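You operate a simulated robot arm through the tools that you are given. There is no shell and no other tool.

Carry out the task below with a simulated two-armed robot. There is one attempt and no reset: what you move stays moved.

JOB
Pick up the thin can from the tester end of the near bench with one hand, pass it to the other hand and put it in the bay of the module tester. Set down upright: thin can.

The check looks at the end state, three seconds after you hand in, the way a careful person would. Anything else that was tipped, shoved, dropped, spilled or broken makes it a failure.

ROBOT AND FRAMES
Two 7-joint arms with two-finger parallel grippers on one trunk, on a base that moves. Base frame: it is fixed to the floor where the robot stands at the start and does not move with it; the origin is under the middle of the robot, x ahead of it, y to its left, z up; the surface under the hand at the start is at about z = 0.72. Lengths are in m, angles in degrees, forces in N, time in s.
The left shoulder is at the start at [0.05, 0.177, 1.104], the right one opposite. With the tool pointing down near the work surface each hand reaches from about 0.1 to 0.68 m from the robot's upright axis, wherever it stands, measured 20 degrees to its own side. Places, roughly: bay of the module tester (16x18 cm) [0.86, 2.06, 0.82]. Payload 3.43 kg a hand.
The tool frame of a hand sits at the grasp point between the pads (the TCP): z along the fingers, y along the line on which they close. The tips reach 0.034 m beyond it. Largest opening 0.128 m; finger width 0.024, thickness 0.012; the body of the gripper, 0.048 by 0.13 m, starts 0.096 m behind the TCP.
Orientation is told as [roll, pitch, yaw] about the base's x, y, z axes, in that order, counted from this pose: with the fingers straight down and closing along the base's y, the tool's x points along the base's -x, its y along +y and its z along -z.

CONTROLS
- The arms move only by the tool move_arm. It takes "left_commands", "right_commands" or both (then of equal length, played together; a hand with none holds still); each is a list of rows, each a list of 6 numbers: the shift along the base's x, y, z in m, then the turn, a rotation vector about the base's x, y, z in degrees. In form: [[x, y, z, rx, ry, rz], ...]. A call has 1 to 20 rows; each row shifts and turns the commanded pose from where the row before left it. "left_claw" and "right_claw" are, for a hand that has rows, the finger opening in m, from 0 to 0.128, set as the call begins (left out, the last holds). A row lasts 0.2 s, in which the tool goes at most 0.05 m and 8.6 degrees; a call with a longer step from one row to the next is refused whole, and so is a gripper value outside its range. A pose out of reach is approached as far as the arm can. The call stops where the force on the tool passes 40 N (or 10 N more than at its start, if that is more) or the arm is blocked; 0.2 s more then pass. The fingers move at their own pace (about 0.108 m/s each) and stop on an object; they squeeze with about 42 N. The grip force told is the motor's: it shows also when the fingers shut on nothing. Time passes only in rows, and 0.2 s behind the last, so rows that do not move let the fingers close. It gives the time, the measured TCP pose, the force on the tool (base axes), the opening and the grip force at its end, in the units of the frame above (readings bear some noise), with the torque about the TCP (base axes, N m) and any sound that the robot's microphone picked up, and new pictures: "views" is both (left out), scene, wrist or none (wrist: the cameras of the hands that moved).
- Cameras (640 x 400 px; columns grow to the right, rows downward): "scene" is now at [0.1585, -0.0202, 1.2664]; the picture's right is [-0.23, -0.97, 0.00], its down [-0.54, 0.13, -0.83] and it looks along [0.81, -0.19, -0.56] (base axes); focal length 259 px, centre (320, 200). "left" rides on the left gripper at [0.076, 0.011, -0.16] in its tool frame; the picture's right is [-0.15, 0.99, 0.00], its down [-0.88, -0.13, -0.46] and it looks along [-0.45, -0.07, 0.89] (tool axes); focal length 234 px, centre (320, 200). "right" rides on the right gripper at [0.076, -0.011, -0.16] in its tool frame; the picture's right is [0.15, 0.99, 0.00], its down [-0.88, 0.13, -0.46] and it looks along [-0.45, 0.07, 0.89] (tool axes); focal length 234 px, centre (320, 200). There is no depth. A picture from a camera that has moved, and an enlarged one, comes with that camera's place and axes in the base frame and with its lens.
- raise_lower(by): slides the trunk up (or, below 0, down) by that many m; the arms and the scene camera ride with it, the base frame stays. It gives what a move gives, with no picture.
- drive_base(legs): drives the robot by 1 to 6 legs, each [ahead, turn to the left] in m and degrees, along the robot's own axes; the way and the turn of a leg run together, so that a leg with both is an arc; at most 1.5 m and 180 degrees a leg. The arms and the cameras ride along, it lands a little off, and it stops where it bumps. It gives what a move gives, and a new picture of the scene camera.
- head_to(pan, tilt): turns the head with the scene camera to pan (to the left, within 80 degrees either way) and tilt (down, from -29 to 69), counted from straight ahead of the robot. It gives what a move gives, and a new picture of the scene camera.
- zoom(camera, box): a new picture of the part [left, top, right, bottom] of that camera's present view, enlarged. The clock stands still meanwhile.
- hand_in(): hands the job in; it is judged then, once.

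Nothing tells you exact positions but the pictures and the camera data. Unless the task says otherwise, let go and move clear before handing in.

The tools are called after ">>>" as name(argument=value, ...) on one line, values as JSON. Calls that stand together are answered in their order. move_arm: Moves the arms, as the interface text tells. Its arguments: {"type":"object","properties":{"left_commands":{"type":"array","items":{"type":"array","items":{"type":"number"}}},"left_claw":{"type":"number"},"right_commands":{"type":"array","items":{"type":"array","items":{"type":"number"}}},"right_claw":{"type":"number"},"views":{"type":"string","enum":["both","scene","wrist","none"]}},"required":[]} The other tools are called the same way: raise_lower (by) moves the trunk up or down; drive_base (legs) drives the base; head_to (pan, tilt) turns the head that bears the scene camera; zoom (camera, box) takes an enlarged picture of a part of a camera's view; hand_in () hands the job in.

At the start:

```text
t: 0.0
left_position: [0.4768, 0.0202, 0.9557]
left_tool_rot: [0.0, 0.0, -0.1]
left_contact_force: [-0.3, -0.5, -0.6]
left_moment: [0.0, 0.0, -0.02]
left_gripper_width: 0.128
left_gripper_force: 0.0
right_position: [0.4709, -0.3893, 0.9977]
right_tool_rot: [0.1, 0.1, -0.1]
right_contact_force: [-0.6, -0.4, 0.0]
right_moment: [-0.03, 0.03, 0.0]
right_gripper_width: 0.1281
right_gripper_force: 0.1
trunk travel left (down, up): [-0.275, 0.126]
robot x, y, heading: [0.0032, -0.002, 0.0]
head pan, tilt (commanded): [-13.5, 33.8]
```

scene: 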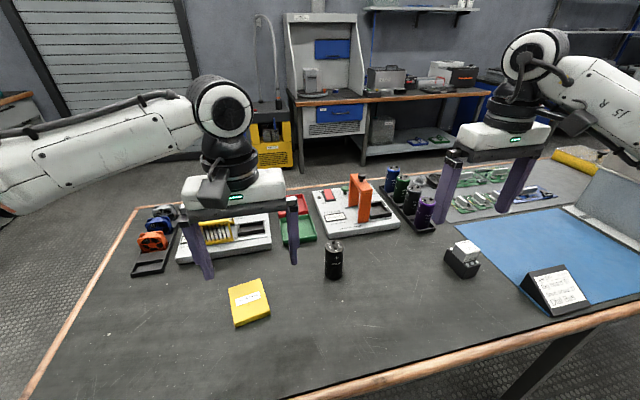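
right: 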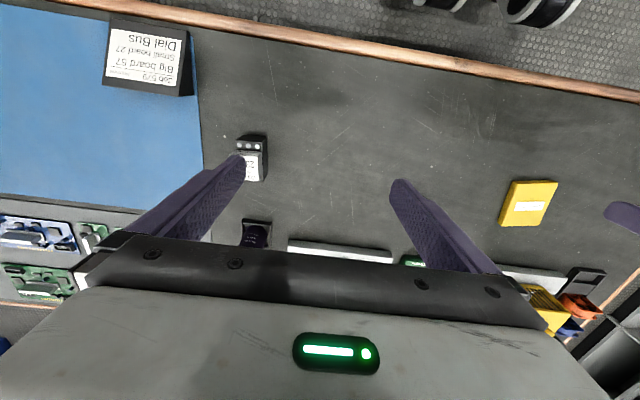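
left: 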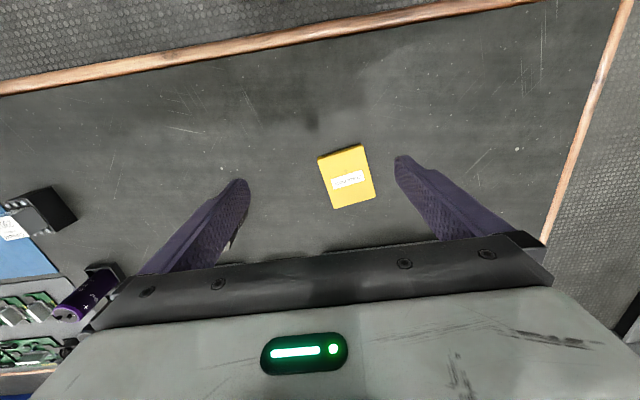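

I see the near bench with a black cylinder, a yellow box, trays and a rack of coloured cans. The tester should be far to my left (y≈2.06), so I'll look around with the head first.

>>> head_to(pan=60, tilt=25)

>>> zoom(camera="scene", box=[200, 50, 520, 250])

```text
t: 1.5
left_position: [0.4771, 0.0191, 0.9557]
left_tool_rot: [0.0, 0.1, -0.1]
left_contact_force: [-0.2, -0.4, -0.1]
left_moment: [-0.03, 0.0, 0.0]
left_gripper_width: 0.1279
left_gripper_force: 0.0
right_position: [0.4722, -0.3899, 0.9996]
right_tool_rot: [0.0, 0.1, 0.1]
right_contact_force: [-0.4, 0.1, 0.0]
right_moment: [0.03, 0.01, -0.01]
right_gripper_width: 0.1279
right_gripper_force: 0.1
trunk travel left (down, up): [-0.275, 0.126]
robot x, y, heading: [0.0019, -0.0006, 0.1]
head pan, tilt (commanded): [60.0, 25.0]
camera scene: at [0.1184, 0.0804, 1.2804], right [0.87, -0.5, 0.0], down [-0.21, -0.37, -0.91], along [0.45, 0.78, -0.42], focal length 259 px, centre (320, 200)
```

scene: 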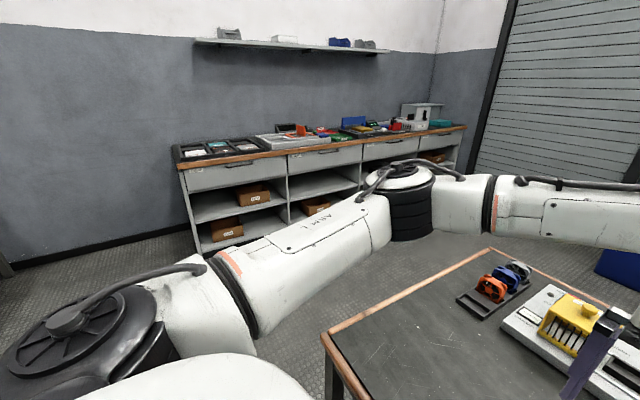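

```text
2.00 times, centred on (360, 150) of scene
camera zoom: at [0.1184, 0.0804, 1.2804], right [0.87, -0.5, 0.0], down [-0.21, -0.37, -0.91], along [0.45, 0.78, -0.42], focal length 518 px, centre (240, 300)
```

zoom: 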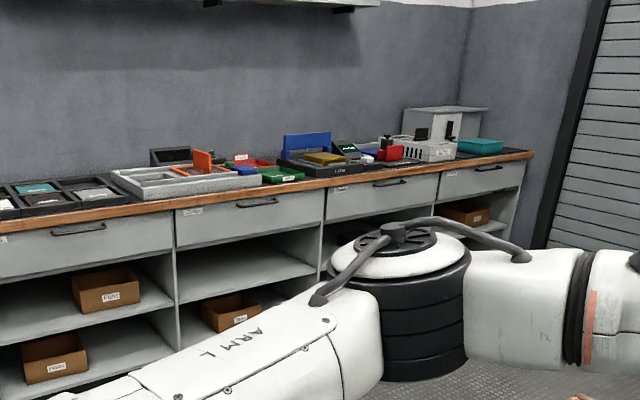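

The tester bay at [0.86, 2.06, 0.82] projects onto the light tray with an orange part on the left-wall bench. I'll zoom in there and then look over the near bench.

>>> zoom(camera="scene", box=[220, 100, 380, 200])

>>> zoom(camera="scene", box=[340, 90, 480, 178])

>>> head_to(pan=15, tilt=35)

>>> zoom(camera="scene", box=[320, 150, 640, 350])

>>> head_to(pan=-30, tilt=35)

>>> zoom(camera="scene", box=[100, 120, 420, 320])

```text
4.00 times, centred on (300, 150) of scene
camera zoom: at [0.1184, 0.0804, 1.2804], right [0.87, -0.5, 0.0], down [-0.21, -0.37, -0.91], along [0.45, 0.78, -0.42], focal length 1035 px, centre (400, 400)
```

zoom: 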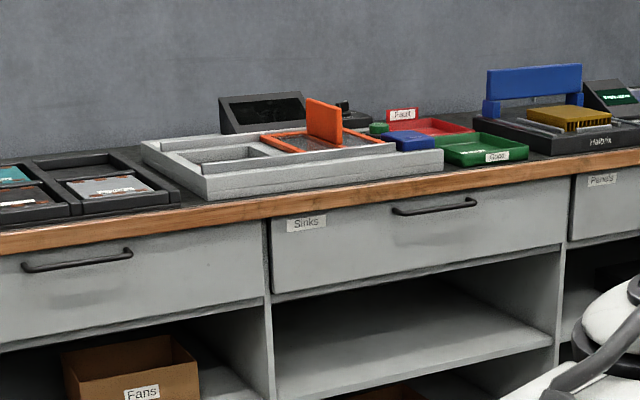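

```text
4.55 times, centred on (410, 134) of scene
camera zoom: at [0.1184, 0.0804, 1.2804], right [0.87, -0.5, 0.0], down [-0.21, -0.37, -0.91], along [0.45, 0.78, -0.42], focal length 1176 px, centre (-89, 500)
```

zoom: 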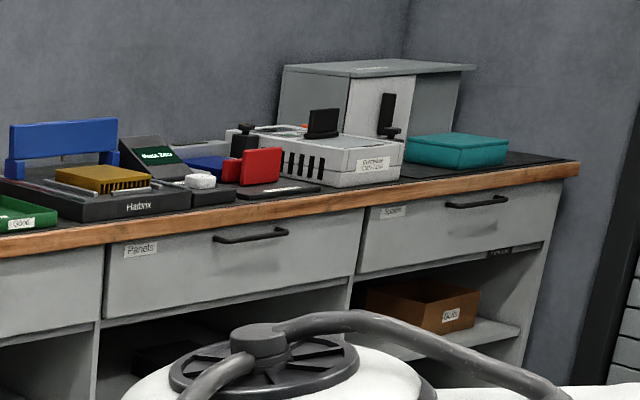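

```text
t: 2.6
left_position: [0.4779, 0.0202, 0.956]
left_tool_rot: [0.1, 0.0, -0.1]
left_contact_force: [0.1, -0.4, 0.3]
left_moment: [-0.01, 0.01, 0.01]
left_gripper_width: 0.1281
left_gripper_force: 0.0
right_position: [0.4715, -0.3906, 0.9988]
right_tool_rot: [0.0, -0.1, 0.0]
right_contact_force: [-0.6, -0.4, -0.6]
right_moment: [0.01, -0.01, 0.03]
right_gripper_width: 0.128
right_gripper_force: 0.1
trunk travel left (down, up): [-0.275, 0.126]
robot x, y, heading: [0.0025, 0.0017, -0.0]
head pan, tilt (commanded): [15.0, 35.0]
camera scene: at [0.1573, 0.0235, 1.2646], right [0.26, -0.97, 0.0], down [-0.55, -0.15, -0.82], along [0.79, 0.21, -0.57], focal length 259 px, centre (320, 200)
```

scene: 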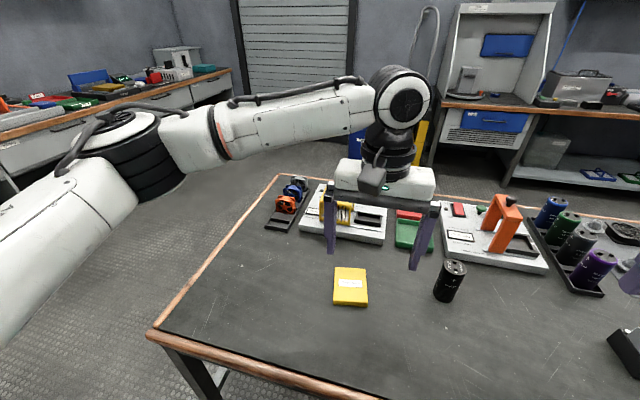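

```text
2.00 times, centred on (480, 250) of scene
camera zoom: at [0.1573, 0.0235, 1.2646], right [0.26, -0.97, 0.0], down [-0.55, -0.15, -0.82], along [0.79, 0.21, -0.57], focal length 518 px, centre (0, 100)
```

zoom: 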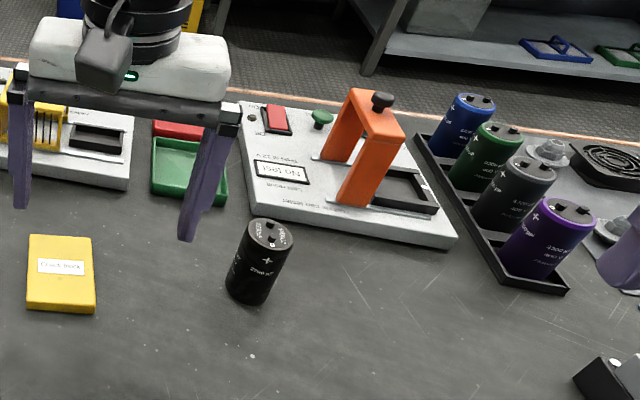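

```text
t: 3.7
left_position: [0.478, 0.0184, 0.956]
left_tool_rot: [0.0, 0.0, 0.0]
left_contact_force: [0.4, -0.3, -0.1]
left_moment: [0.0, -0.02, -0.01]
left_gripper_width: 0.1278
left_gripper_force: 0.1
right_position: [0.4719, -0.39, 0.9992]
right_tool_rot: [-0.1, 0.1, -0.1]
right_contact_force: [-0.6, -0.6, 0.4]
right_moment: [0.0, 0.05, 0.03]
right_gripper_width: 0.1282
right_gripper_force: 0.1
trunk travel left (down, up): [-0.275, 0.126]
robot x, y, heading: [-0.0024, 0.003, -0.2]
head pan, tilt (commanded): [-30.0, 35.0]
camera scene: at [0.1486, -0.0434, 1.2646], right [-0.5, -0.87, 0.0], down [-0.5, 0.29, -0.82], along [0.71, -0.41, -0.57], focal length 259 px, centre (320, 200)
```

scene: 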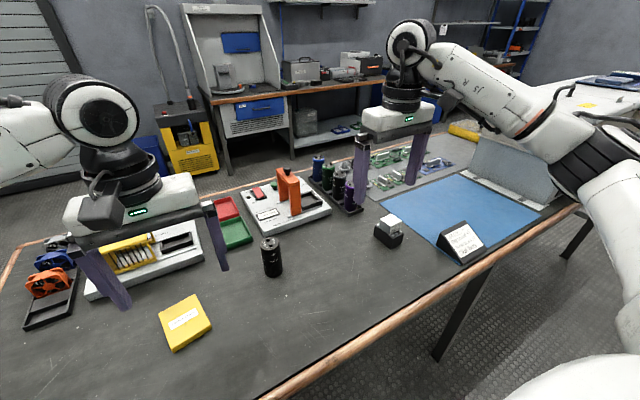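

```text
2.00 times, centred on (260, 220) of scene
camera zoom: at [0.1486, -0.0434, 1.2646], right [-0.5, -0.87, 0.0], down [-0.5, 0.29, -0.82], along [0.71, -0.41, -0.57], focal length 518 px, centre (440, 160)
```

zoom: 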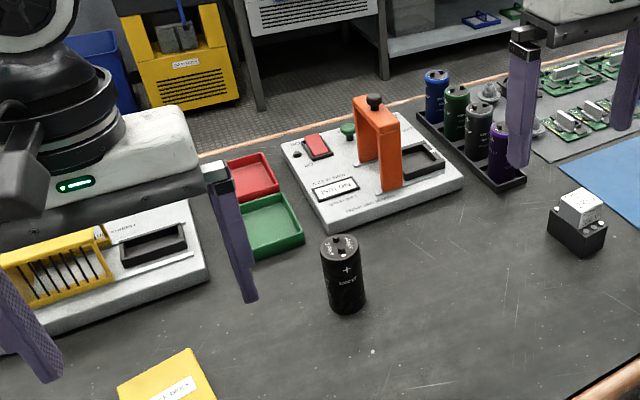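

The black loose can stands at about [0.61, -0.16, 0.72] near the cap and fan testers on the near bench, and the rack holds other coloured cans. I'll check the far right end and get closer looks at the cans before deciding.

>>> zoom(camera="scene", box=[220, 140, 420, 265])

>>> head_to(pan=-65, tilt=30)

>>> head_to(pan=-10, tilt=50)

>>> zoom(camera="scene", box=[280, 90, 440, 190])

```text
3.20 times, centred on (320, 202) of scene
camera zoom: at [0.1486, -0.0434, 1.2646], right [-0.5, -0.87, 0.0], down [-0.5, 0.29, -0.82], along [0.71, -0.41, -0.57], focal length 828 px, centre (320, 192)
```

zoom: 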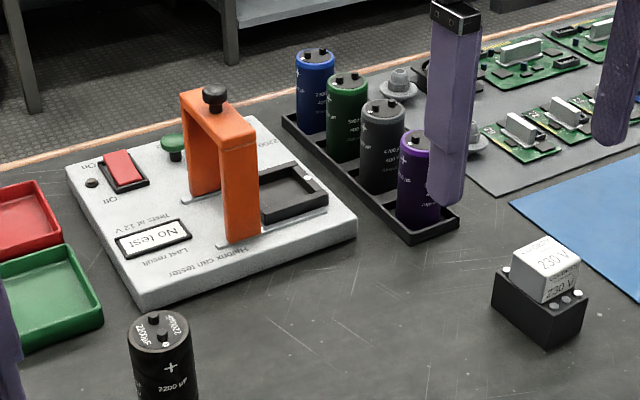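

```text
t: 4.7
left_position: [0.4773, 0.0189, 0.9554]
left_tool_rot: [-0.1, -0.1, 0.0]
left_contact_force: [0.2, -1.3, -0.2]
left_moment: [-0.03, -0.04, -0.02]
left_gripper_width: 0.1279
left_gripper_force: 0.1
right_position: [0.4715, -0.3898, 0.9991]
right_tool_rot: [0.0, 0.0, -0.1]
right_contact_force: [-1.1, -0.3, 0.0]
right_moment: [0.01, 0.02, -0.01]
right_gripper_width: 0.1279
right_gripper_force: 0.0
trunk travel left (down, up): [-0.275, 0.126]
robot x, y, heading: [0.0021, -0.0011, -0.0]
head pan, tilt (commanded): [-65.0, 30.0]
camera scene: at [0.1106, -0.0813, 1.2724], right [-0.91, -0.42, 0.0], down [-0.21, 0.45, -0.87], along [0.37, -0.78, -0.5], focal length 259 px, centre (320, 200)
```

scene: 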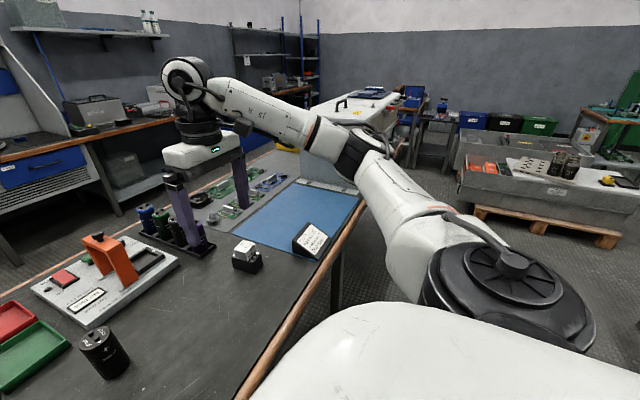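

```text
t: 6.0
left_position: [0.4779, 0.0199, 0.9553]
left_tool_rot: [0.0, 0.0, 0.0]
left_contact_force: [-0.7, 0.1, -0.1]
left_moment: [0.02, -0.01, 0.01]
left_gripper_width: 0.1284
left_gripper_force: 0.0
right_position: [0.4726, -0.391, 0.9994]
right_tool_rot: [0.0, 0.0, 0.1]
right_contact_force: [0.0, -0.7, 0.3]
right_moment: [-0.01, -0.01, 0.02]
right_gripper_width: 0.128
right_gripper_force: 0.0
trunk travel left (down, up): [-0.275, 0.126]
robot x, y, heading: [-0.003, -0.0023, -0.1]
head pan, tilt (commanded): [-10.0, 50.0]
camera scene: at [0.1481, -0.0128, 1.2429], right [-0.17, -0.98, 0.0], down [-0.75, 0.13, -0.64], along [0.63, -0.11, -0.77], focal length 259 px, centre (320, 200)
```

scene: 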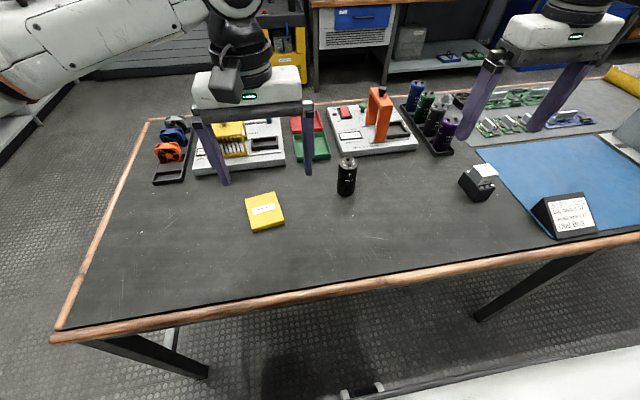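

```text
4.00 times, centred on (360, 140) of scene
camera zoom: at [0.1481, -0.0128, 1.2429], right [-0.17, -0.98, 0.0], down [-0.75, 0.13, -0.64], along [0.63, -0.11, -0.77], focal length 1035 px, centre (160, 440)
```

zoom: 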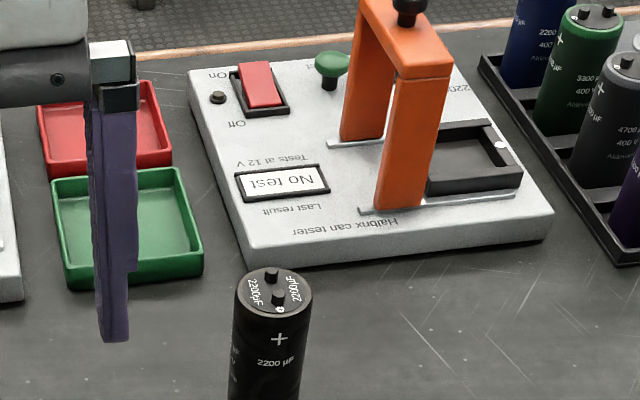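

The loose black 2200 µF can (about 4.8 cm wide, noticeably thinner than the rack cans) stands at roughly [0.605, -0.163], top z≈0.81; the bay is on the left-wall bench. I'll move the left hand aside and bring the right hand, tilted forward about 50°, in front of the can so the left hand can later take it from above.

>>> zoom(camera="scene", box=[300, 140, 396, 200])

>>> move_arm(left_commands=[[0, 0.03, 0.02, 0, 0, 0], [0, 0.03, 0.02, 0, 0, 0], [0, 0.03, 0.02, 0, 0, 0], [0, 0.03, 0.02, 0, 0, 0], [0, 0.03, 0.02, 0, 0, 0], [0, 0.03, 0.02, 0, 0, 0]], right_commands=[[-0.005, 0.037, -0.01, 0, -8.4, 0], [-0.005, 0.037, -0.01, 0, -8.4, 0], [-0.005, 0.037, -0.01, 0, -8.4, 0], [-0.005, 0.037, -0.01, 0, -8.4, 0], [-0.005, 0.037, -0.01, 0, -8.4, 0], [-0.005, 0.037, -0.01, 0, -8.4, 0]], views="both")

```text
6.67 times, centred on (348, 170) of scene
camera zoom: at [0.1481, -0.0128, 1.2429], right [-0.17, -0.98, 0.0], down [-0.75, 0.13, -0.64], along [0.63, -0.11, -0.77], focal length 1726 px, centre (133, 400)
```

zoom: 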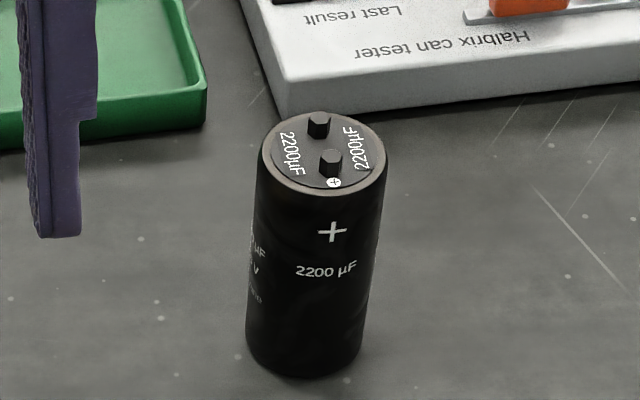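

```text
t: 7.3
left_position: [0.4774, 0.1991, 1.0755]
left_tool_rot: [0.0, 0.1, -0.1]
left_contact_force: [-0.7, -0.1, 0.6]
left_moment: [0.04, -0.02, 0.01]
left_gripper_width: 0.128
left_gripper_force: 0.2
right_position: [0.4465, -0.1667, 0.9382]
right_tool_rot: [0.1, -50.4, -0.1]
right_contact_force: [-0.1, 0.4, -0.5]
right_moment: [-0.01, 0.03, 0.01]
right_gripper_width: 0.1282
right_gripper_force: 0.1
right hand out of reach, approached as far as the arm can: row 6
trunk travel left (down, up): [-0.275, 0.126]
robot x, y, heading: [0.0024, 0.0022, -0.1]
head pan, tilt (commanded): [-10.0, 50.0]
camera scene: at [0.1482, -0.0121, 1.2429], right [-0.17, -0.98, 0.0], down [-0.75, 0.13, -0.64], along [0.63, -0.11, -0.77], focal length 259 px, centre (320, 200)
camera right: at [0.2745, -0.1764, 0.982], right [-0.09, 0.99, -0.11], down [0.21, 0.13, 0.97], along [0.97, 0.07, -0.22], focal length 234 px, centre (320, 200)
camera left: at [0.4008, 0.2102, 1.2345], right [0.15, 0.99, 0.0], down [0.88, -0.13, 0.45], along [0.45, -0.07, -0.89], focal length 234 px, centre (320, 200)
```

scene: 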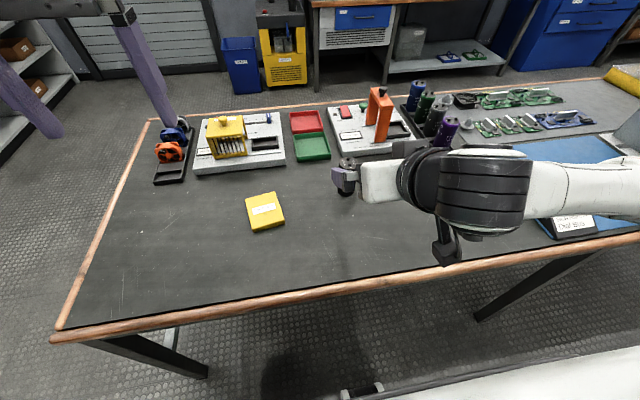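
right: 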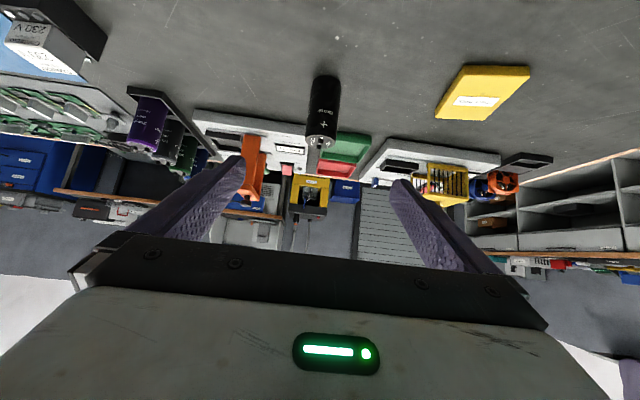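
left: 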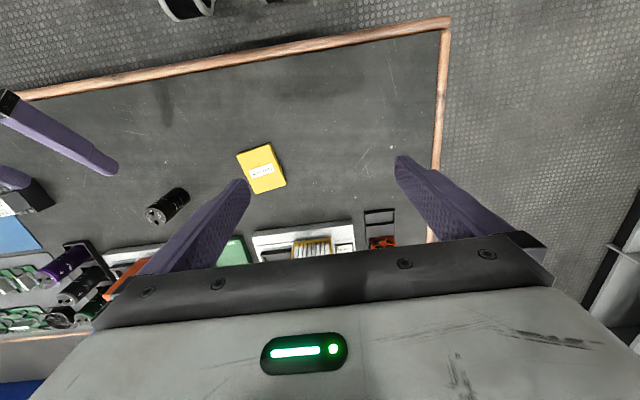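

The right camera confirms the can at about [0.604, -0.163], diameter ≈0.046, top ≈0.815. I'll go to a pre-grasp just short of it, on the approach line, and check.

>>> move_arm(right_commands=[[0.026, 0.0012, -0.037, 0, 0, 0], [0.026, 0.0012, -0.037, 0, 0, 0], [0.0265, 0.0013, -0.037, 0, 0, 0], [0, 0, 0, 0, 0, 0]], right_claw=0.11, views="both")

>>> head_to(pan=-15, tilt=45)

>>> zoom(camera="scene", box=[240, 100, 440, 225])

```text
t: 8.3
left_position: [0.4773, 0.1983, 1.0764]
left_tool_rot: [0.0, 0.0, 0.0]
left_contact_force: [-0.6, -0.6, -0.4]
left_moment: [0.01, 0.0, -0.01]
left_gripper_width: 0.1281
left_gripper_force: 0.0
right_position: [0.5252, -0.1628, 0.8276]
right_tool_rot: [0.1, -50.3, 0.1]
right_contact_force: [-0.3, 0.2, -0.2]
right_moment: [-0.03, -0.01, 0.0]
right_gripper_width: 0.1099
right_gripper_force: 0.1
trunk travel left (down, up): [-0.275, 0.126]
robot x, y, heading: [-0.0025, 0.0, 0.1]
head pan, tilt (commanded): [-10.0, 50.0]
camera scene: at [0.1481, -0.0129, 1.2429], right [-0.17, -0.98, 0.0], down [-0.75, 0.13, -0.64], along [0.63, -0.11, -0.77], focal length 259 px, centre (320, 200)
camera right: at [0.354, -0.1735, 0.8713], right [-0.09, 0.99, -0.11], down [0.21, 0.13, 0.97], along [0.97, 0.07, -0.22], focal length 234 px, centre (320, 200)
```

scene: 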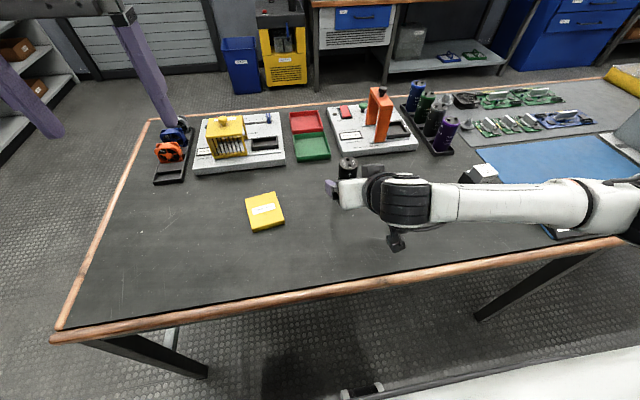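
right: 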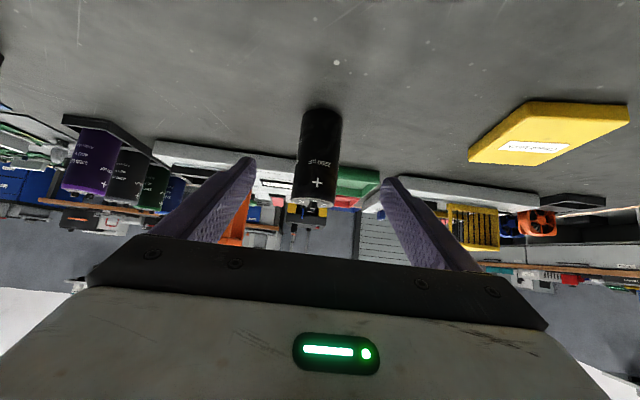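

```text
t: 9.0
left_position: [0.4774, 0.2002, 1.0761]
left_tool_rot: [0.1, -0.1, 0.1]
left_contact_force: [-0.4, 0.8, 0.7]
left_moment: [-0.01, -0.01, -0.02]
left_gripper_width: 0.1279
left_gripper_force: 0.0
right_position: [0.5258, -0.1627, 0.8279]
right_tool_rot: [0.0, -50.4, 0.0]
right_contact_force: [-0.5, -0.9, 0.2]
right_moment: [0.03, 0.01, 0.01]
right_gripper_width: 0.1102
right_gripper_force: 0.0
trunk travel left (down, up): [-0.275, 0.126]
robot x, y, heading: [0.0018, 0.0003, 0.1]
head pan, tilt (commanded): [-15.0, 45.0]
camera scene: at [0.1508, -0.0204, 1.2498], right [-0.26, -0.97, 0.0], down [-0.68, 0.18, -0.71], along [0.68, -0.18, -0.71], focal length 259 px, centre (320, 200)
```

scene: 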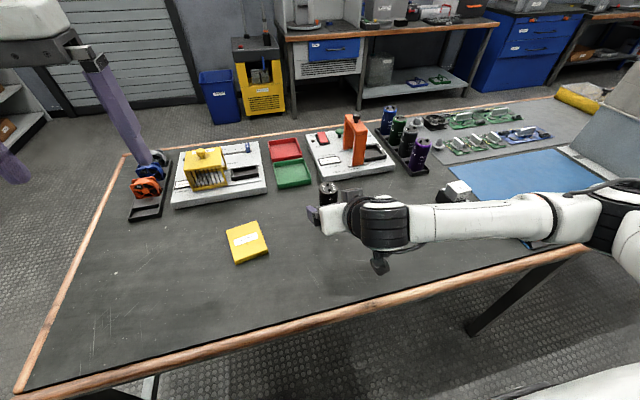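

```text
3.20 times, centred on (340, 162) of scene
camera zoom: at [0.1508, -0.0204, 1.2498], right [-0.26, -0.97, 0.0], down [-0.68, 0.18, -0.71], along [0.68, -0.18, -0.71], focal length 828 px, centre (256, 320)
```

zoom: 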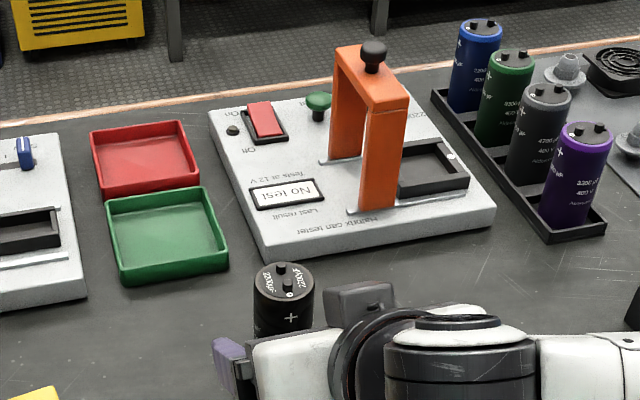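

The can's axis sits at about [0.602, -0.166]. Before sliding in, I'll check that the right forearm and elbow clear the sign and the box on the bench.

>>> head_to(pan=-55, tilt=40)

>>> zoom(camera="left", box=[0, 50, 320, 250])

```text
t: 10.1
left_position: [0.4756, 0.1988, 1.0759]
left_tool_rot: [0.0, 0.0, 0.1]
left_contact_force: [0.0, -0.9, -0.1]
left_moment: [0.01, 0.0, -0.03]
left_gripper_width: 0.128
left_gripper_force: 0.0
right_position: [0.5252, -0.1624, 0.8277]
right_tool_rot: [-0.1, -50.4, 0.1]
right_contact_force: [0.0, -0.1, 0.1]
right_moment: [-0.01, 0.01, 0.0]
right_gripper_width: 0.1098
right_gripper_force: 0.1
trunk travel left (down, up): [-0.275, 0.126]
robot x, y, heading: [-0.0009, -0.0029, -0.1]
head pan, tilt (commanded): [-55.0, 40.0]
camera scene: at [0.1211, -0.069, 1.257], right [-0.82, -0.57, 0.0], down [-0.37, 0.53, -0.77], along [0.44, -0.63, -0.64], focal length 259 px, centre (320, 200)
```

scene: 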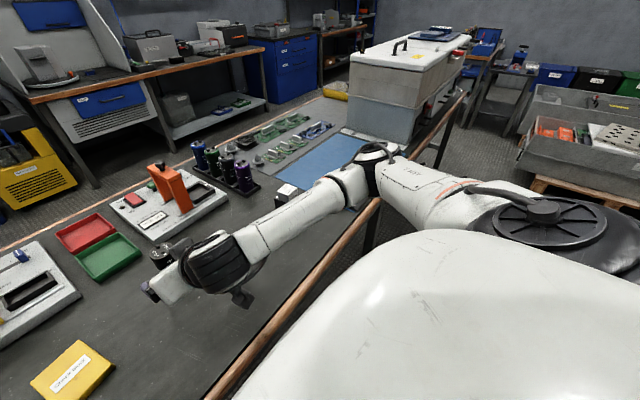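

```text
2.00 times, centred on (160, 150) of left
camera zoom: at [0.4008, 0.2091, 1.2346], right [0.15, 0.99, 0.0], down [0.88, -0.13, 0.46], along [0.45, -0.07, -0.89], focal length 468 px, centre (640, 300)
```

zoom: 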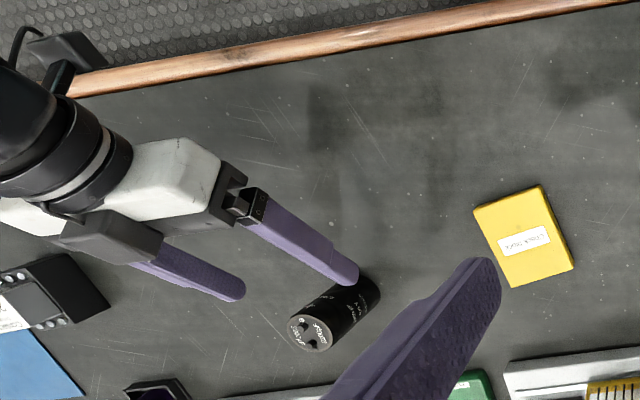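

The elbow and forearm ride well above the bench items. Sliding the open fingers in around the can now.

>>> move_arm(right_commands=[[0.0191, -0.0009, -0.0165, 0, 0, 0], [0.0191, -0.0009, -0.0165, 0, 0, 0], [0.0191, -0.0009, -0.0165, 0, 0, 0], [0.0191, -0.0009, -0.0165, 0, 0, 0], [0, 0, 0, 0, 0, 0]], right_claw=0.11, views="wrist")

>>> zoom(camera="left", box=[0, 50, 320, 250])

```text
t: 11.3
left_position: [0.4766, 0.1988, 1.0759]
left_tool_rot: [0.0, 0.0, -0.1]
left_contact_force: [0.2, -0.4, -0.2]
left_moment: [-0.01, 0.0, -0.03]
left_gripper_width: 0.1279
left_gripper_force: 0.1
right_position: [0.6007, -0.1665, 0.7608]
right_tool_rot: [0.1, -50.4, -0.1]
right_contact_force: [-0.4, -0.1, 0.3]
right_moment: [-0.02, -0.01, -0.03]
right_gripper_width: 0.1102
right_gripper_force: 0.1
trunk travel left (down, up): [-0.275, 0.126]
robot x, y, heading: [0.0011, 0.0023, 0.0]
head pan, tilt (commanded): [-55.0, 40.0]
camera right: at [0.4294, -0.1769, 0.8054], right [-0.09, 0.99, -0.11], down [0.21, 0.13, 0.97], along [0.97, 0.07, -0.22], focal length 234 px, centre (320, 200)
```

right: 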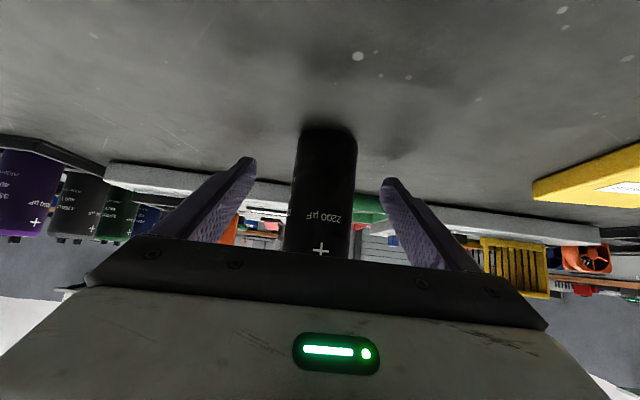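

```text
2.00 times, centred on (160, 150) of left
camera zoom: at [0.4007, 0.2091, 1.2347], right [0.15, 0.99, 0.0], down [0.88, -0.13, 0.46], along [0.45, -0.07, -0.89], focal length 468 px, centre (640, 300)
```

zoom: 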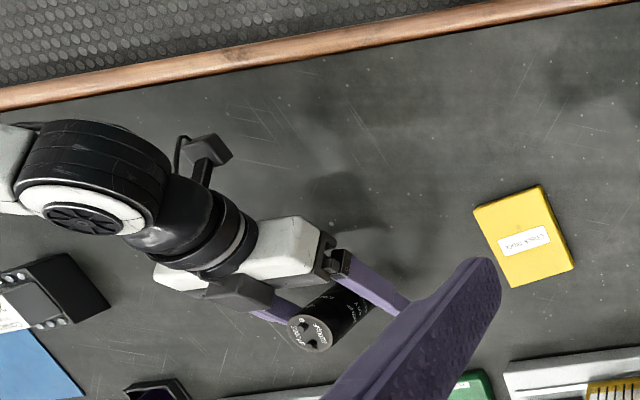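

The can's axis (≈[0.602, -0.166]) is centred between the pads. Closing the right fingers.

>>> move_arm(right_commands=[[0, 0, 0, 0, 0, 0], [0, 0, 0, 0, 0, 0], [0, 0, 0, 0, 0, 0], [0, 0, 0, 0, 0, 0], [0, 0, 0, 0, 0, 0]], right_claw=0.02, views="wrist")

```text
t: 12.5
left_position: [0.4766, 0.1993, 1.0754]
left_tool_rot: [-0.1, 0.1, 0.1]
left_contact_force: [0.4, -0.6, 0.6]
left_moment: [-0.01, -0.01, -0.01]
left_gripper_width: 0.1282
left_gripper_force: 0.1
right_position: [0.5999, -0.1658, 0.7618]
right_tool_rot: [0.0, -50.4, 0.0]
right_contact_force: [0.0, 1.1, 0.4]
right_moment: [0.01, -0.04, 0.02]
right_gripper_width: 0.0469
right_gripper_force: 41.6
trunk travel left (down, up): [-0.275, 0.126]
robot x, y, heading: [-0.0013, -0.0006, 0.3]
head pan, tilt (commanded): [-55.0, 40.0]
camera right: at [0.4292, -0.1766, 0.8057], right [-0.09, 0.99, -0.11], down [0.21, 0.13, 0.97], along [0.97, 0.07, -0.22], focal length 234 px, centre (320, 200)
```

right: 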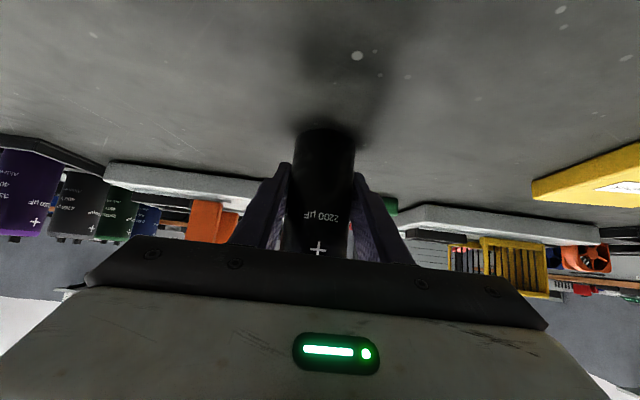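

The can is held (opening 0.047, grip 41.6 N). Lifting straight up.

>>> move_arm(right_commands=[[0, 0, 0.02, 0, 0, 0], [0, 0, 0.04, 0, 0, 0], [0, 0, 0.04, 0, 0, 0], [0, 0, 0.04, 0, 0, 0], [0, 0, 0.04, 0, 0, 0], [0, 0, 0, 0, 0, 0]], views="wrist")

>>> head_to(pan=0, tilt=40)

```text
t: 13.9
left_position: [0.4772, 0.1985, 1.0748]
left_tool_rot: [0.0, 0.0, 0.0]
left_contact_force: [-1.0, 0.4, -0.5]
left_moment: [0.01, -0.02, 0.0]
left_gripper_width: 0.1282
left_gripper_force: 0.0
right_position: [0.6001, -0.1676, 0.9416]
right_tool_rot: [-0.1, -50.4, 0.0]
right_contact_force: [-1.0, 0.4, -2.7]
right_moment: [-0.01, 0.02, -0.03]
right_gripper_width: 0.0469
right_gripper_force: 42.2
trunk travel left (down, up): [-0.275, 0.126]
robot x, y, heading: [0.0014, 0.0015, -0.2]
head pan, tilt (commanded): [-55.0, 40.0]
camera right: at [0.4287, -0.1784, 0.9855], right [-0.09, 0.99, -0.11], down [0.21, 0.13, 0.97], along [0.97, 0.07, -0.22], focal length 234 px, centre (320, 200)
```

right: 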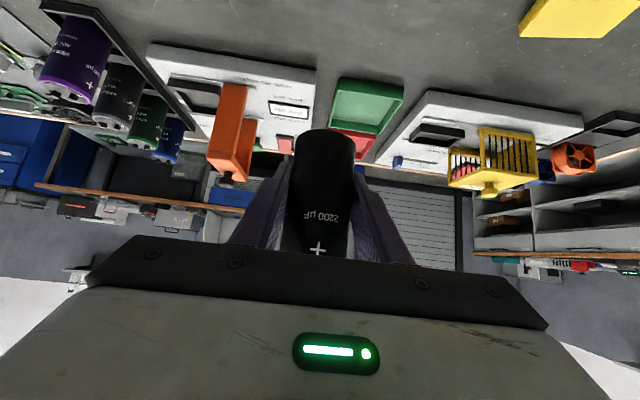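

```text
t: 15.1
left_position: [0.4778, 0.1996, 1.0762]
left_tool_rot: [0.0, 0.0, 0.1]
left_contact_force: [0.1, -0.2, -0.5]
left_moment: [-0.03, 0.03, 0.02]
left_gripper_width: 0.1282
left_gripper_force: 0.1
right_position: [0.6002, -0.1686, 0.9414]
right_tool_rot: [0.0, -50.4, 0.0]
right_contact_force: [0.7, -0.1, -2.2]
right_moment: [0.01, 0.02, 0.02]
right_gripper_width: 0.0467
right_gripper_force: 42.1
trunk travel left (down, up): [-0.275, 0.126]
robot x, y, heading: [-0.0033, 0.0007, -0.0]
head pan, tilt (commanded): [0.0, 40.0]
camera scene: at [0.1576, 0.0005, 1.257], right [0.0, -1.0, 0.0], down [-0.64, 0.0, -0.77], along [0.77, 0.0, -0.64], focal length 259 px, centre (320, 200)
```

scene: 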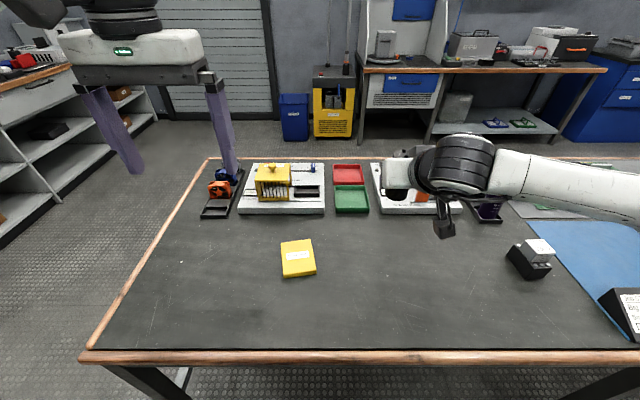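

Lifted cleanly (about 0.23 kg). Now I bring the can to a handover spot in front of me, yawing the right hand 45° so it comes in from the right.

>>> move_arm(right_commands=[[-0.015, 0.023, 0.007, 0, 0, 7.5], [-0.015, 0.023, 0.007, 0, 0, 7.5], [-0.015, 0.023, 0.007, 0, 0, 7.5], [-0.015, 0.023, 0.007, 0, 0, 7.5], [-0.015, 0.023, 0.007, 0, 0, 7.5], [-0.015, 0.023, 0.007, 0, 0, 7.5], [0, 0, 0, 0, 0, 0]], views="both")

```text
t: 16.7
left_position: [0.4774, 0.1997, 1.076]
left_tool_rot: [0.0, 0.0, 0.0]
left_contact_force: [-0.8, 0.3, -0.1]
left_moment: [0.0, 0.0, 0.02]
left_gripper_width: 0.128
left_gripper_force: 0.1
right_position: [0.5104, -0.0292, 0.983]
right_tool_rot: [0.1, -50.4, 45.0]
right_contact_force: [-0.8, 0.5, -3.1]
right_moment: [0.03, 0.01, 0.01]
right_gripper_width: 0.0465
right_gripper_force: 42.6
trunk travel left (down, up): [-0.275, 0.126]
robot x, y, heading: [0.0013, -0.0031, 0.0]
head pan, tilt (commanded): [0.0, 40.0]
camera scene: at [0.1575, 0.0005, 1.257], right [0.0, -1.0, 0.0], down [-0.64, 0.0, -0.77], along [0.77, 0.0, -0.64], focal length 259 px, centre (320, 200)
camera right: at [0.3974, -0.1578, 1.0271], right [-0.77, 0.63, -0.11], down [0.06, 0.24, 0.97], along [0.64, 0.74, -0.22], focal length 234 px, centre (320, 200)
```

scene: 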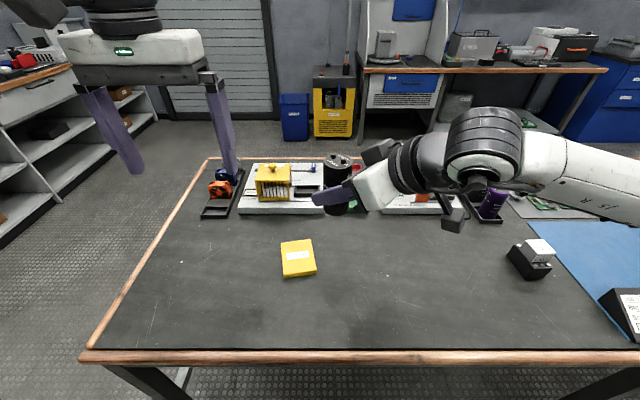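
right: 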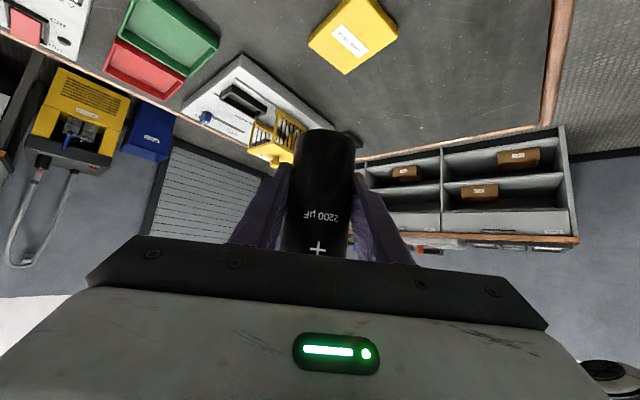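

The can's top appears at about [0.512, -0.028, 1.04], as expected. I'll take a closer look, then rotate the left hand to yaw -45° above it.

>>> zoom(camera="scene", box=[280, 120, 440, 220])

>>> move_arm(left_commands=[[0.0, -0.02, 0.03, 0, 0, -7.5], [0.0, -0.02, 0.03, 0, 0, -7.5], [0.0, -0.01, 0.02, 0, 0, -7.5], [0.0, -0.01, 0.02, 0, 0, -7.5], [0.0, -0.01, 0.01, 0, 0, -7.5], [0.0, 0, 0.0, 0, 0, -7.5], [0, 0, 0, 0, 0, 0]], left_claw=0.075, views="both")

```text
4.00 times, centred on (360, 170) of scene
camera zoom: at [0.1575, 0.0005, 1.257], right [0.0, -1.0, 0.0], down [-0.64, 0.0, -0.77], along [0.77, 0.0, -0.64], focal length 1035 px, centre (160, 320)
```

zoom: 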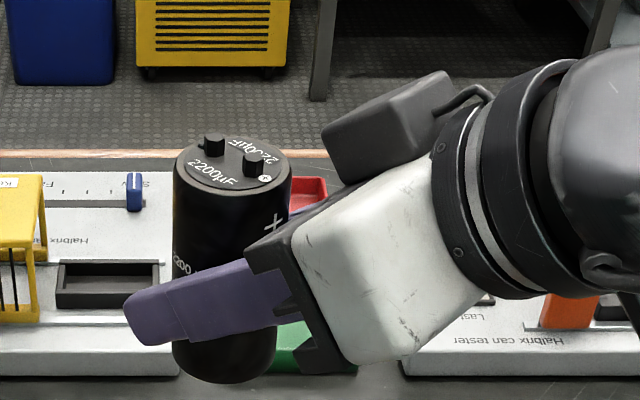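

```text
t: 18.3
left_position: [0.4767, 0.1288, 1.1859]
left_tool_rot: [0.0, 0.1, -45.2]
left_contact_force: [-0.9, -0.3, 0.2]
left_moment: [-0.02, 0.0, -0.01]
left_gripper_width: 0.0749
left_gripper_force: 0.0
right_position: [0.5123, -0.0308, 0.9833]
right_tool_rot: [0.0, -50.5, 44.8]
right_contact_force: [0.0, 0.3, -2.7]
right_moment: [-0.01, -0.02, -0.02]
right_gripper_width: 0.0469
right_gripper_force: 41.9
trunk travel left (down, up): [-0.275, 0.126]
robot x, y, heading: [0.0004, -0.0017, -0.0]
head pan, tilt (commanded): [0.0, 40.0]
camera scene: at [0.1575, 0.0006, 1.257], right [0.0, -1.0, 0.0], down [-0.64, 0.0, -0.77], along [0.77, 0.0, -0.64], focal length 259 px, centre (320, 200)
camera left: at [0.4307, 0.1896, 1.3454], right [0.8, 0.59, 0.0], down [0.53, -0.72, 0.46], along [0.27, -0.37, -0.89], focal length 234 px, centre (320, 200)
```

scene: 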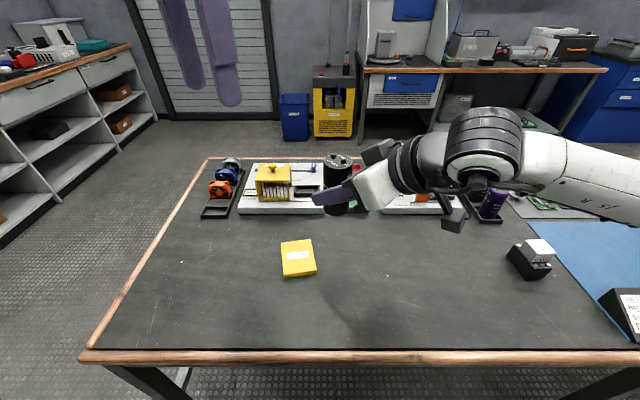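
left: 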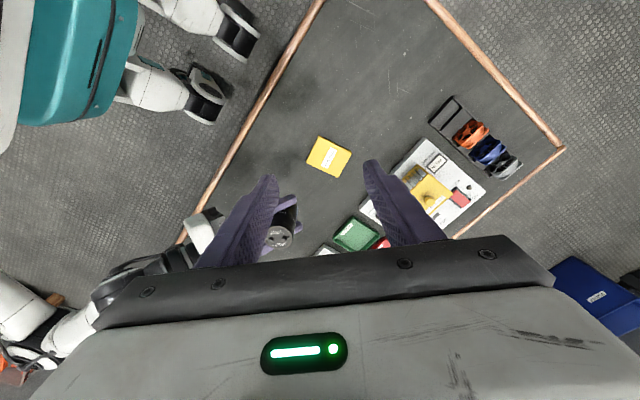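

The can axis is at about [0.5125, -0.0295] with top at z≈1.038, and it is held upright. Moving the left hand over it (still above the top), then I'll check alignment.

>>> move_arm(left_commands=[[0.009, -0.0396, -0.0035, 0, 0, 0], [0.009, -0.0396, -0.0035, 0, 0, 0], [0.009, -0.0396, -0.0035, 0, 0, 0], [0.0088, -0.0395, -0.0055, 0, 0, 0], [0, 0, 0, 0, 0, 0]], left_claw=0.075, views="both")

>>> zoom(camera="scene", box=[240, 60, 440, 185])

>>> zoom(camera="left", box=[220, 150, 420, 275])

```text
t: 19.5
left_position: [0.5194, -0.0131, 1.1684]
left_tool_rot: [-0.8, -0.9, -43.7]
left_contact_force: [0.2, 0.6, 0.6]
left_moment: [0.04, 0.01, 0.02]
left_gripper_width: 0.0752
left_gripper_force: 0.1
left hand out of reach, approached as far as the arm can: row 4
right_position: [0.5099, -0.0289, 0.9831]
right_tool_rot: [0.1, -50.4, 45.0]
right_contact_force: [0.4, -0.6, -2.7]
right_moment: [0.03, -0.02, 0.01]
right_gripper_width: 0.0467
right_gripper_force: 42.6
trunk travel left (down, up): [-0.275, 0.126]
robot x, y, heading: [-0.0022, 0.0003, -0.1]
head pan, tilt (commanded): [0.0, 40.0]
camera scene: at [0.1575, 0.0001, 1.257], right [0.0, -1.0, 0.0], down [-0.64, 0.0, -0.77], along [0.77, 0.0, -0.64], focal length 259 px, centre (320, 200)
camera left: at [0.4708, 0.0497, 1.3261], right [0.79, 0.61, -0.01], down [0.55, -0.69, 0.47], along [0.28, -0.38, -0.88], focal length 234 px, centre (320, 200)
```

scene: 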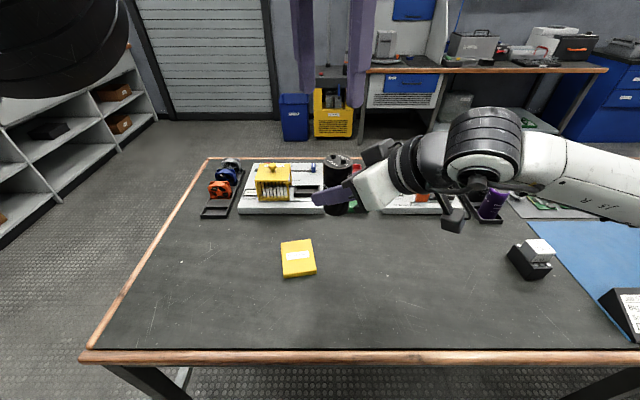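
left: 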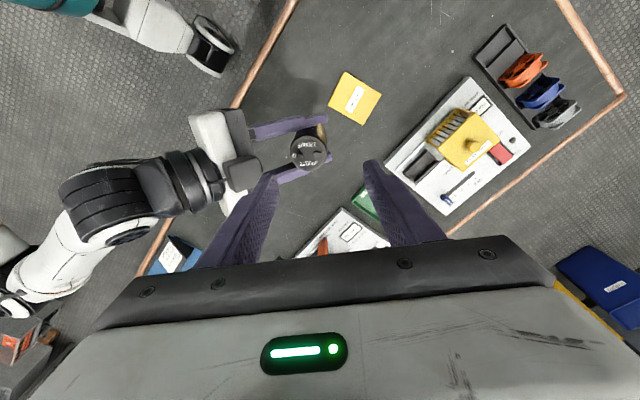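

```text
3.20 times, centred on (340, 122) of scene
camera zoom: at [0.1575, 0.0001, 1.257], right [0.0, -1.0, 0.0], down [-0.64, 0.0, -0.77], along [0.77, 0.0, -0.64], focal length 828 px, centre (256, 448)
```

zoom: 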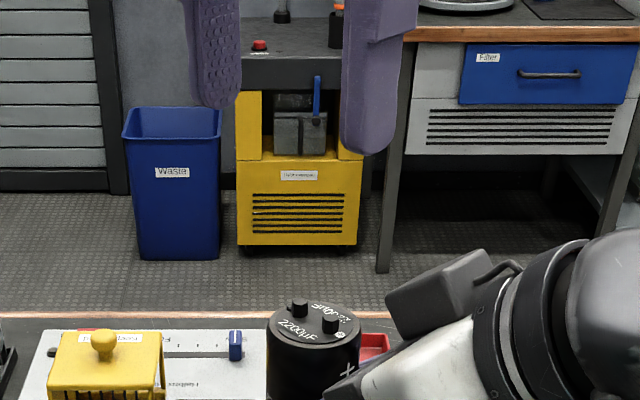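

```text
3.20 times, centred on (320, 212) of left
camera zoom: at [0.4708, 0.0497, 1.3261], right [0.79, 0.61, -0.01], down [0.55, -0.69, 0.47], along [0.28, -0.38, -0.88], focal length 749 px, centre (320, 160)
```

zoom: 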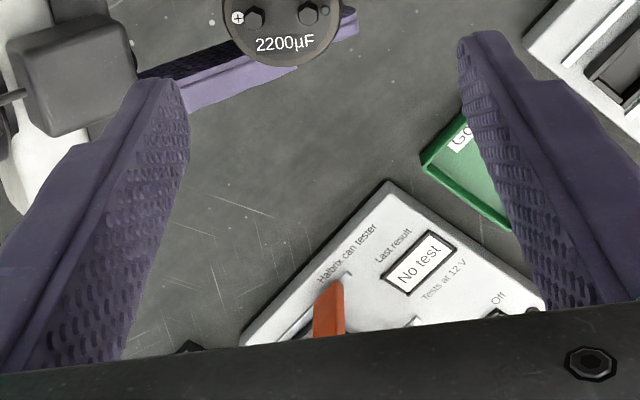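

The left arm is at its reach limit at that height, so I'll lower the handover spot: right hand down 10 cm and slightly to the left/closer, then the left hand follows.

>>> move_arm(right_commands=[[-0.005, 0.012, -0.034, 0, 0, 0], [-0.005, 0.012, -0.034, 0, 0, 0], [-0.005, 0.012, -0.032, 0, 0, 0], [0, 0, 0, 0, 0, 0]], views="none")

>>> move_arm(left_commands=[[-0.005, 0.012, -0.034, 0, 0, 0], [-0.005, 0.012, -0.034, 0, 0, 0], [-0.005, 0.012, -0.032, 0, 0, 0], [0, 0, 0, 0, 0, 0]], views="both")

>>> zoom(camera="scene", box=[240, 100, 440, 225])

```text
t: 20.5
left_position: [0.52, -0.0114, 1.1649]
left_tool_rot: [-0.7, -0.5, -43.6]
left_contact_force: [0.7, -0.5, -0.4]
left_moment: [0.0, -0.02, -0.01]
left_gripper_width: 0.0749
left_gripper_force: 0.0
right_position: [0.4965, 0.0075, 0.8825]
right_tool_rot: [-0.1, -50.4, 45.0]
right_contact_force: [1.1, -0.4, -2.4]
right_moment: [0.01, 0.0, 0.0]
right_gripper_width: 0.047
right_gripper_force: 42.2
trunk travel left (down, up): [-0.275, 0.126]
robot x, y, heading: [0.001, 0.0, -0.0]
head pan, tilt (commanded): [0.0, 40.0]
```

```text
t: 21.5
left_position: [0.4978, 0.011, 1.0621]
left_tool_rot: [-0.1, 0.0, -44.9]
left_contact_force: [0.1, 0.5, -0.1]
left_moment: [0.01, -0.01, 0.0]
left_gripper_width: 0.0751
left_gripper_force: 0.1
right_position: [0.4954, 0.007, 0.8821]
right_tool_rot: [-0.1, -50.3, 44.9]
right_contact_force: [-1.0, -0.1, -3.0]
right_moment: [-0.03, 0.04, 0.01]
right_gripper_width: 0.0469
right_gripper_force: 42.5
trunk travel left (down, up): [-0.275, 0.126]
robot x, y, heading: [-0.0006, 0.0006, -0.3]
head pan, tilt (commanded): [0.0, 40.0]
camera scene: at [0.1574, 0.0005, 1.257], right [0.0, -1.0, 0.0], down [-0.64, 0.0, -0.77], along [0.77, 0.0, -0.64], focal length 259 px, centre (320, 200)
camera left: at [0.4518, 0.0707, 1.2216], right [0.8, 0.6, 0.0], down [0.53, -0.71, 0.46], along [0.27, -0.37, -0.89], focal length 234 px, centre (320, 200)
```

scene: 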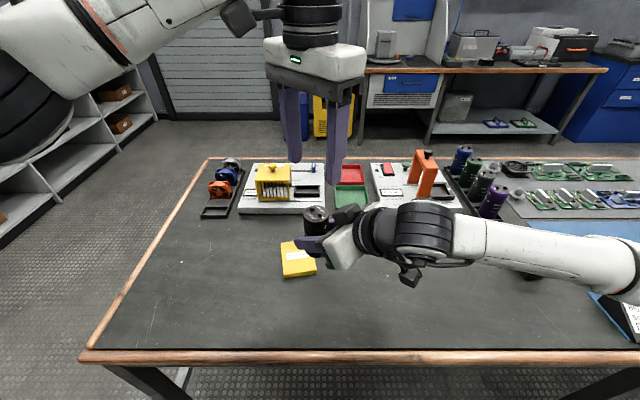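
left: 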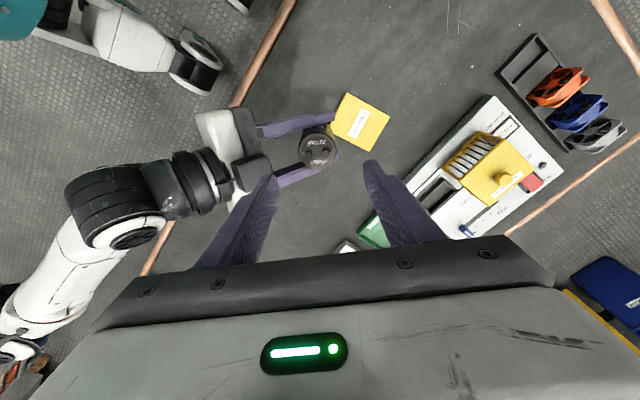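

```text
3.20 times, centred on (340, 162) of scene
camera zoom: at [0.1574, 0.0005, 1.257], right [0.0, -1.0, 0.0], down [-0.64, 0.0, -0.77], along [0.77, 0.0, -0.64], focal length 828 px, centre (256, 320)
```

zoom: 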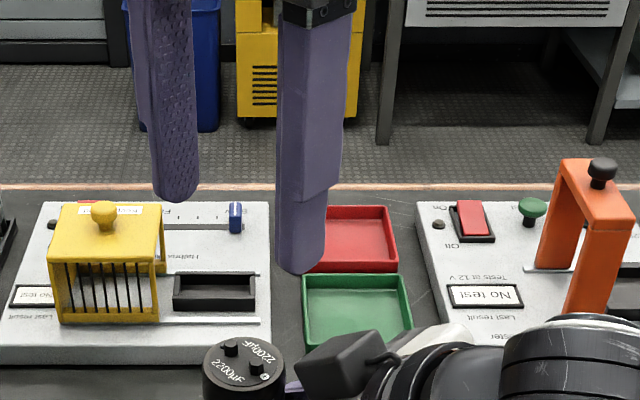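

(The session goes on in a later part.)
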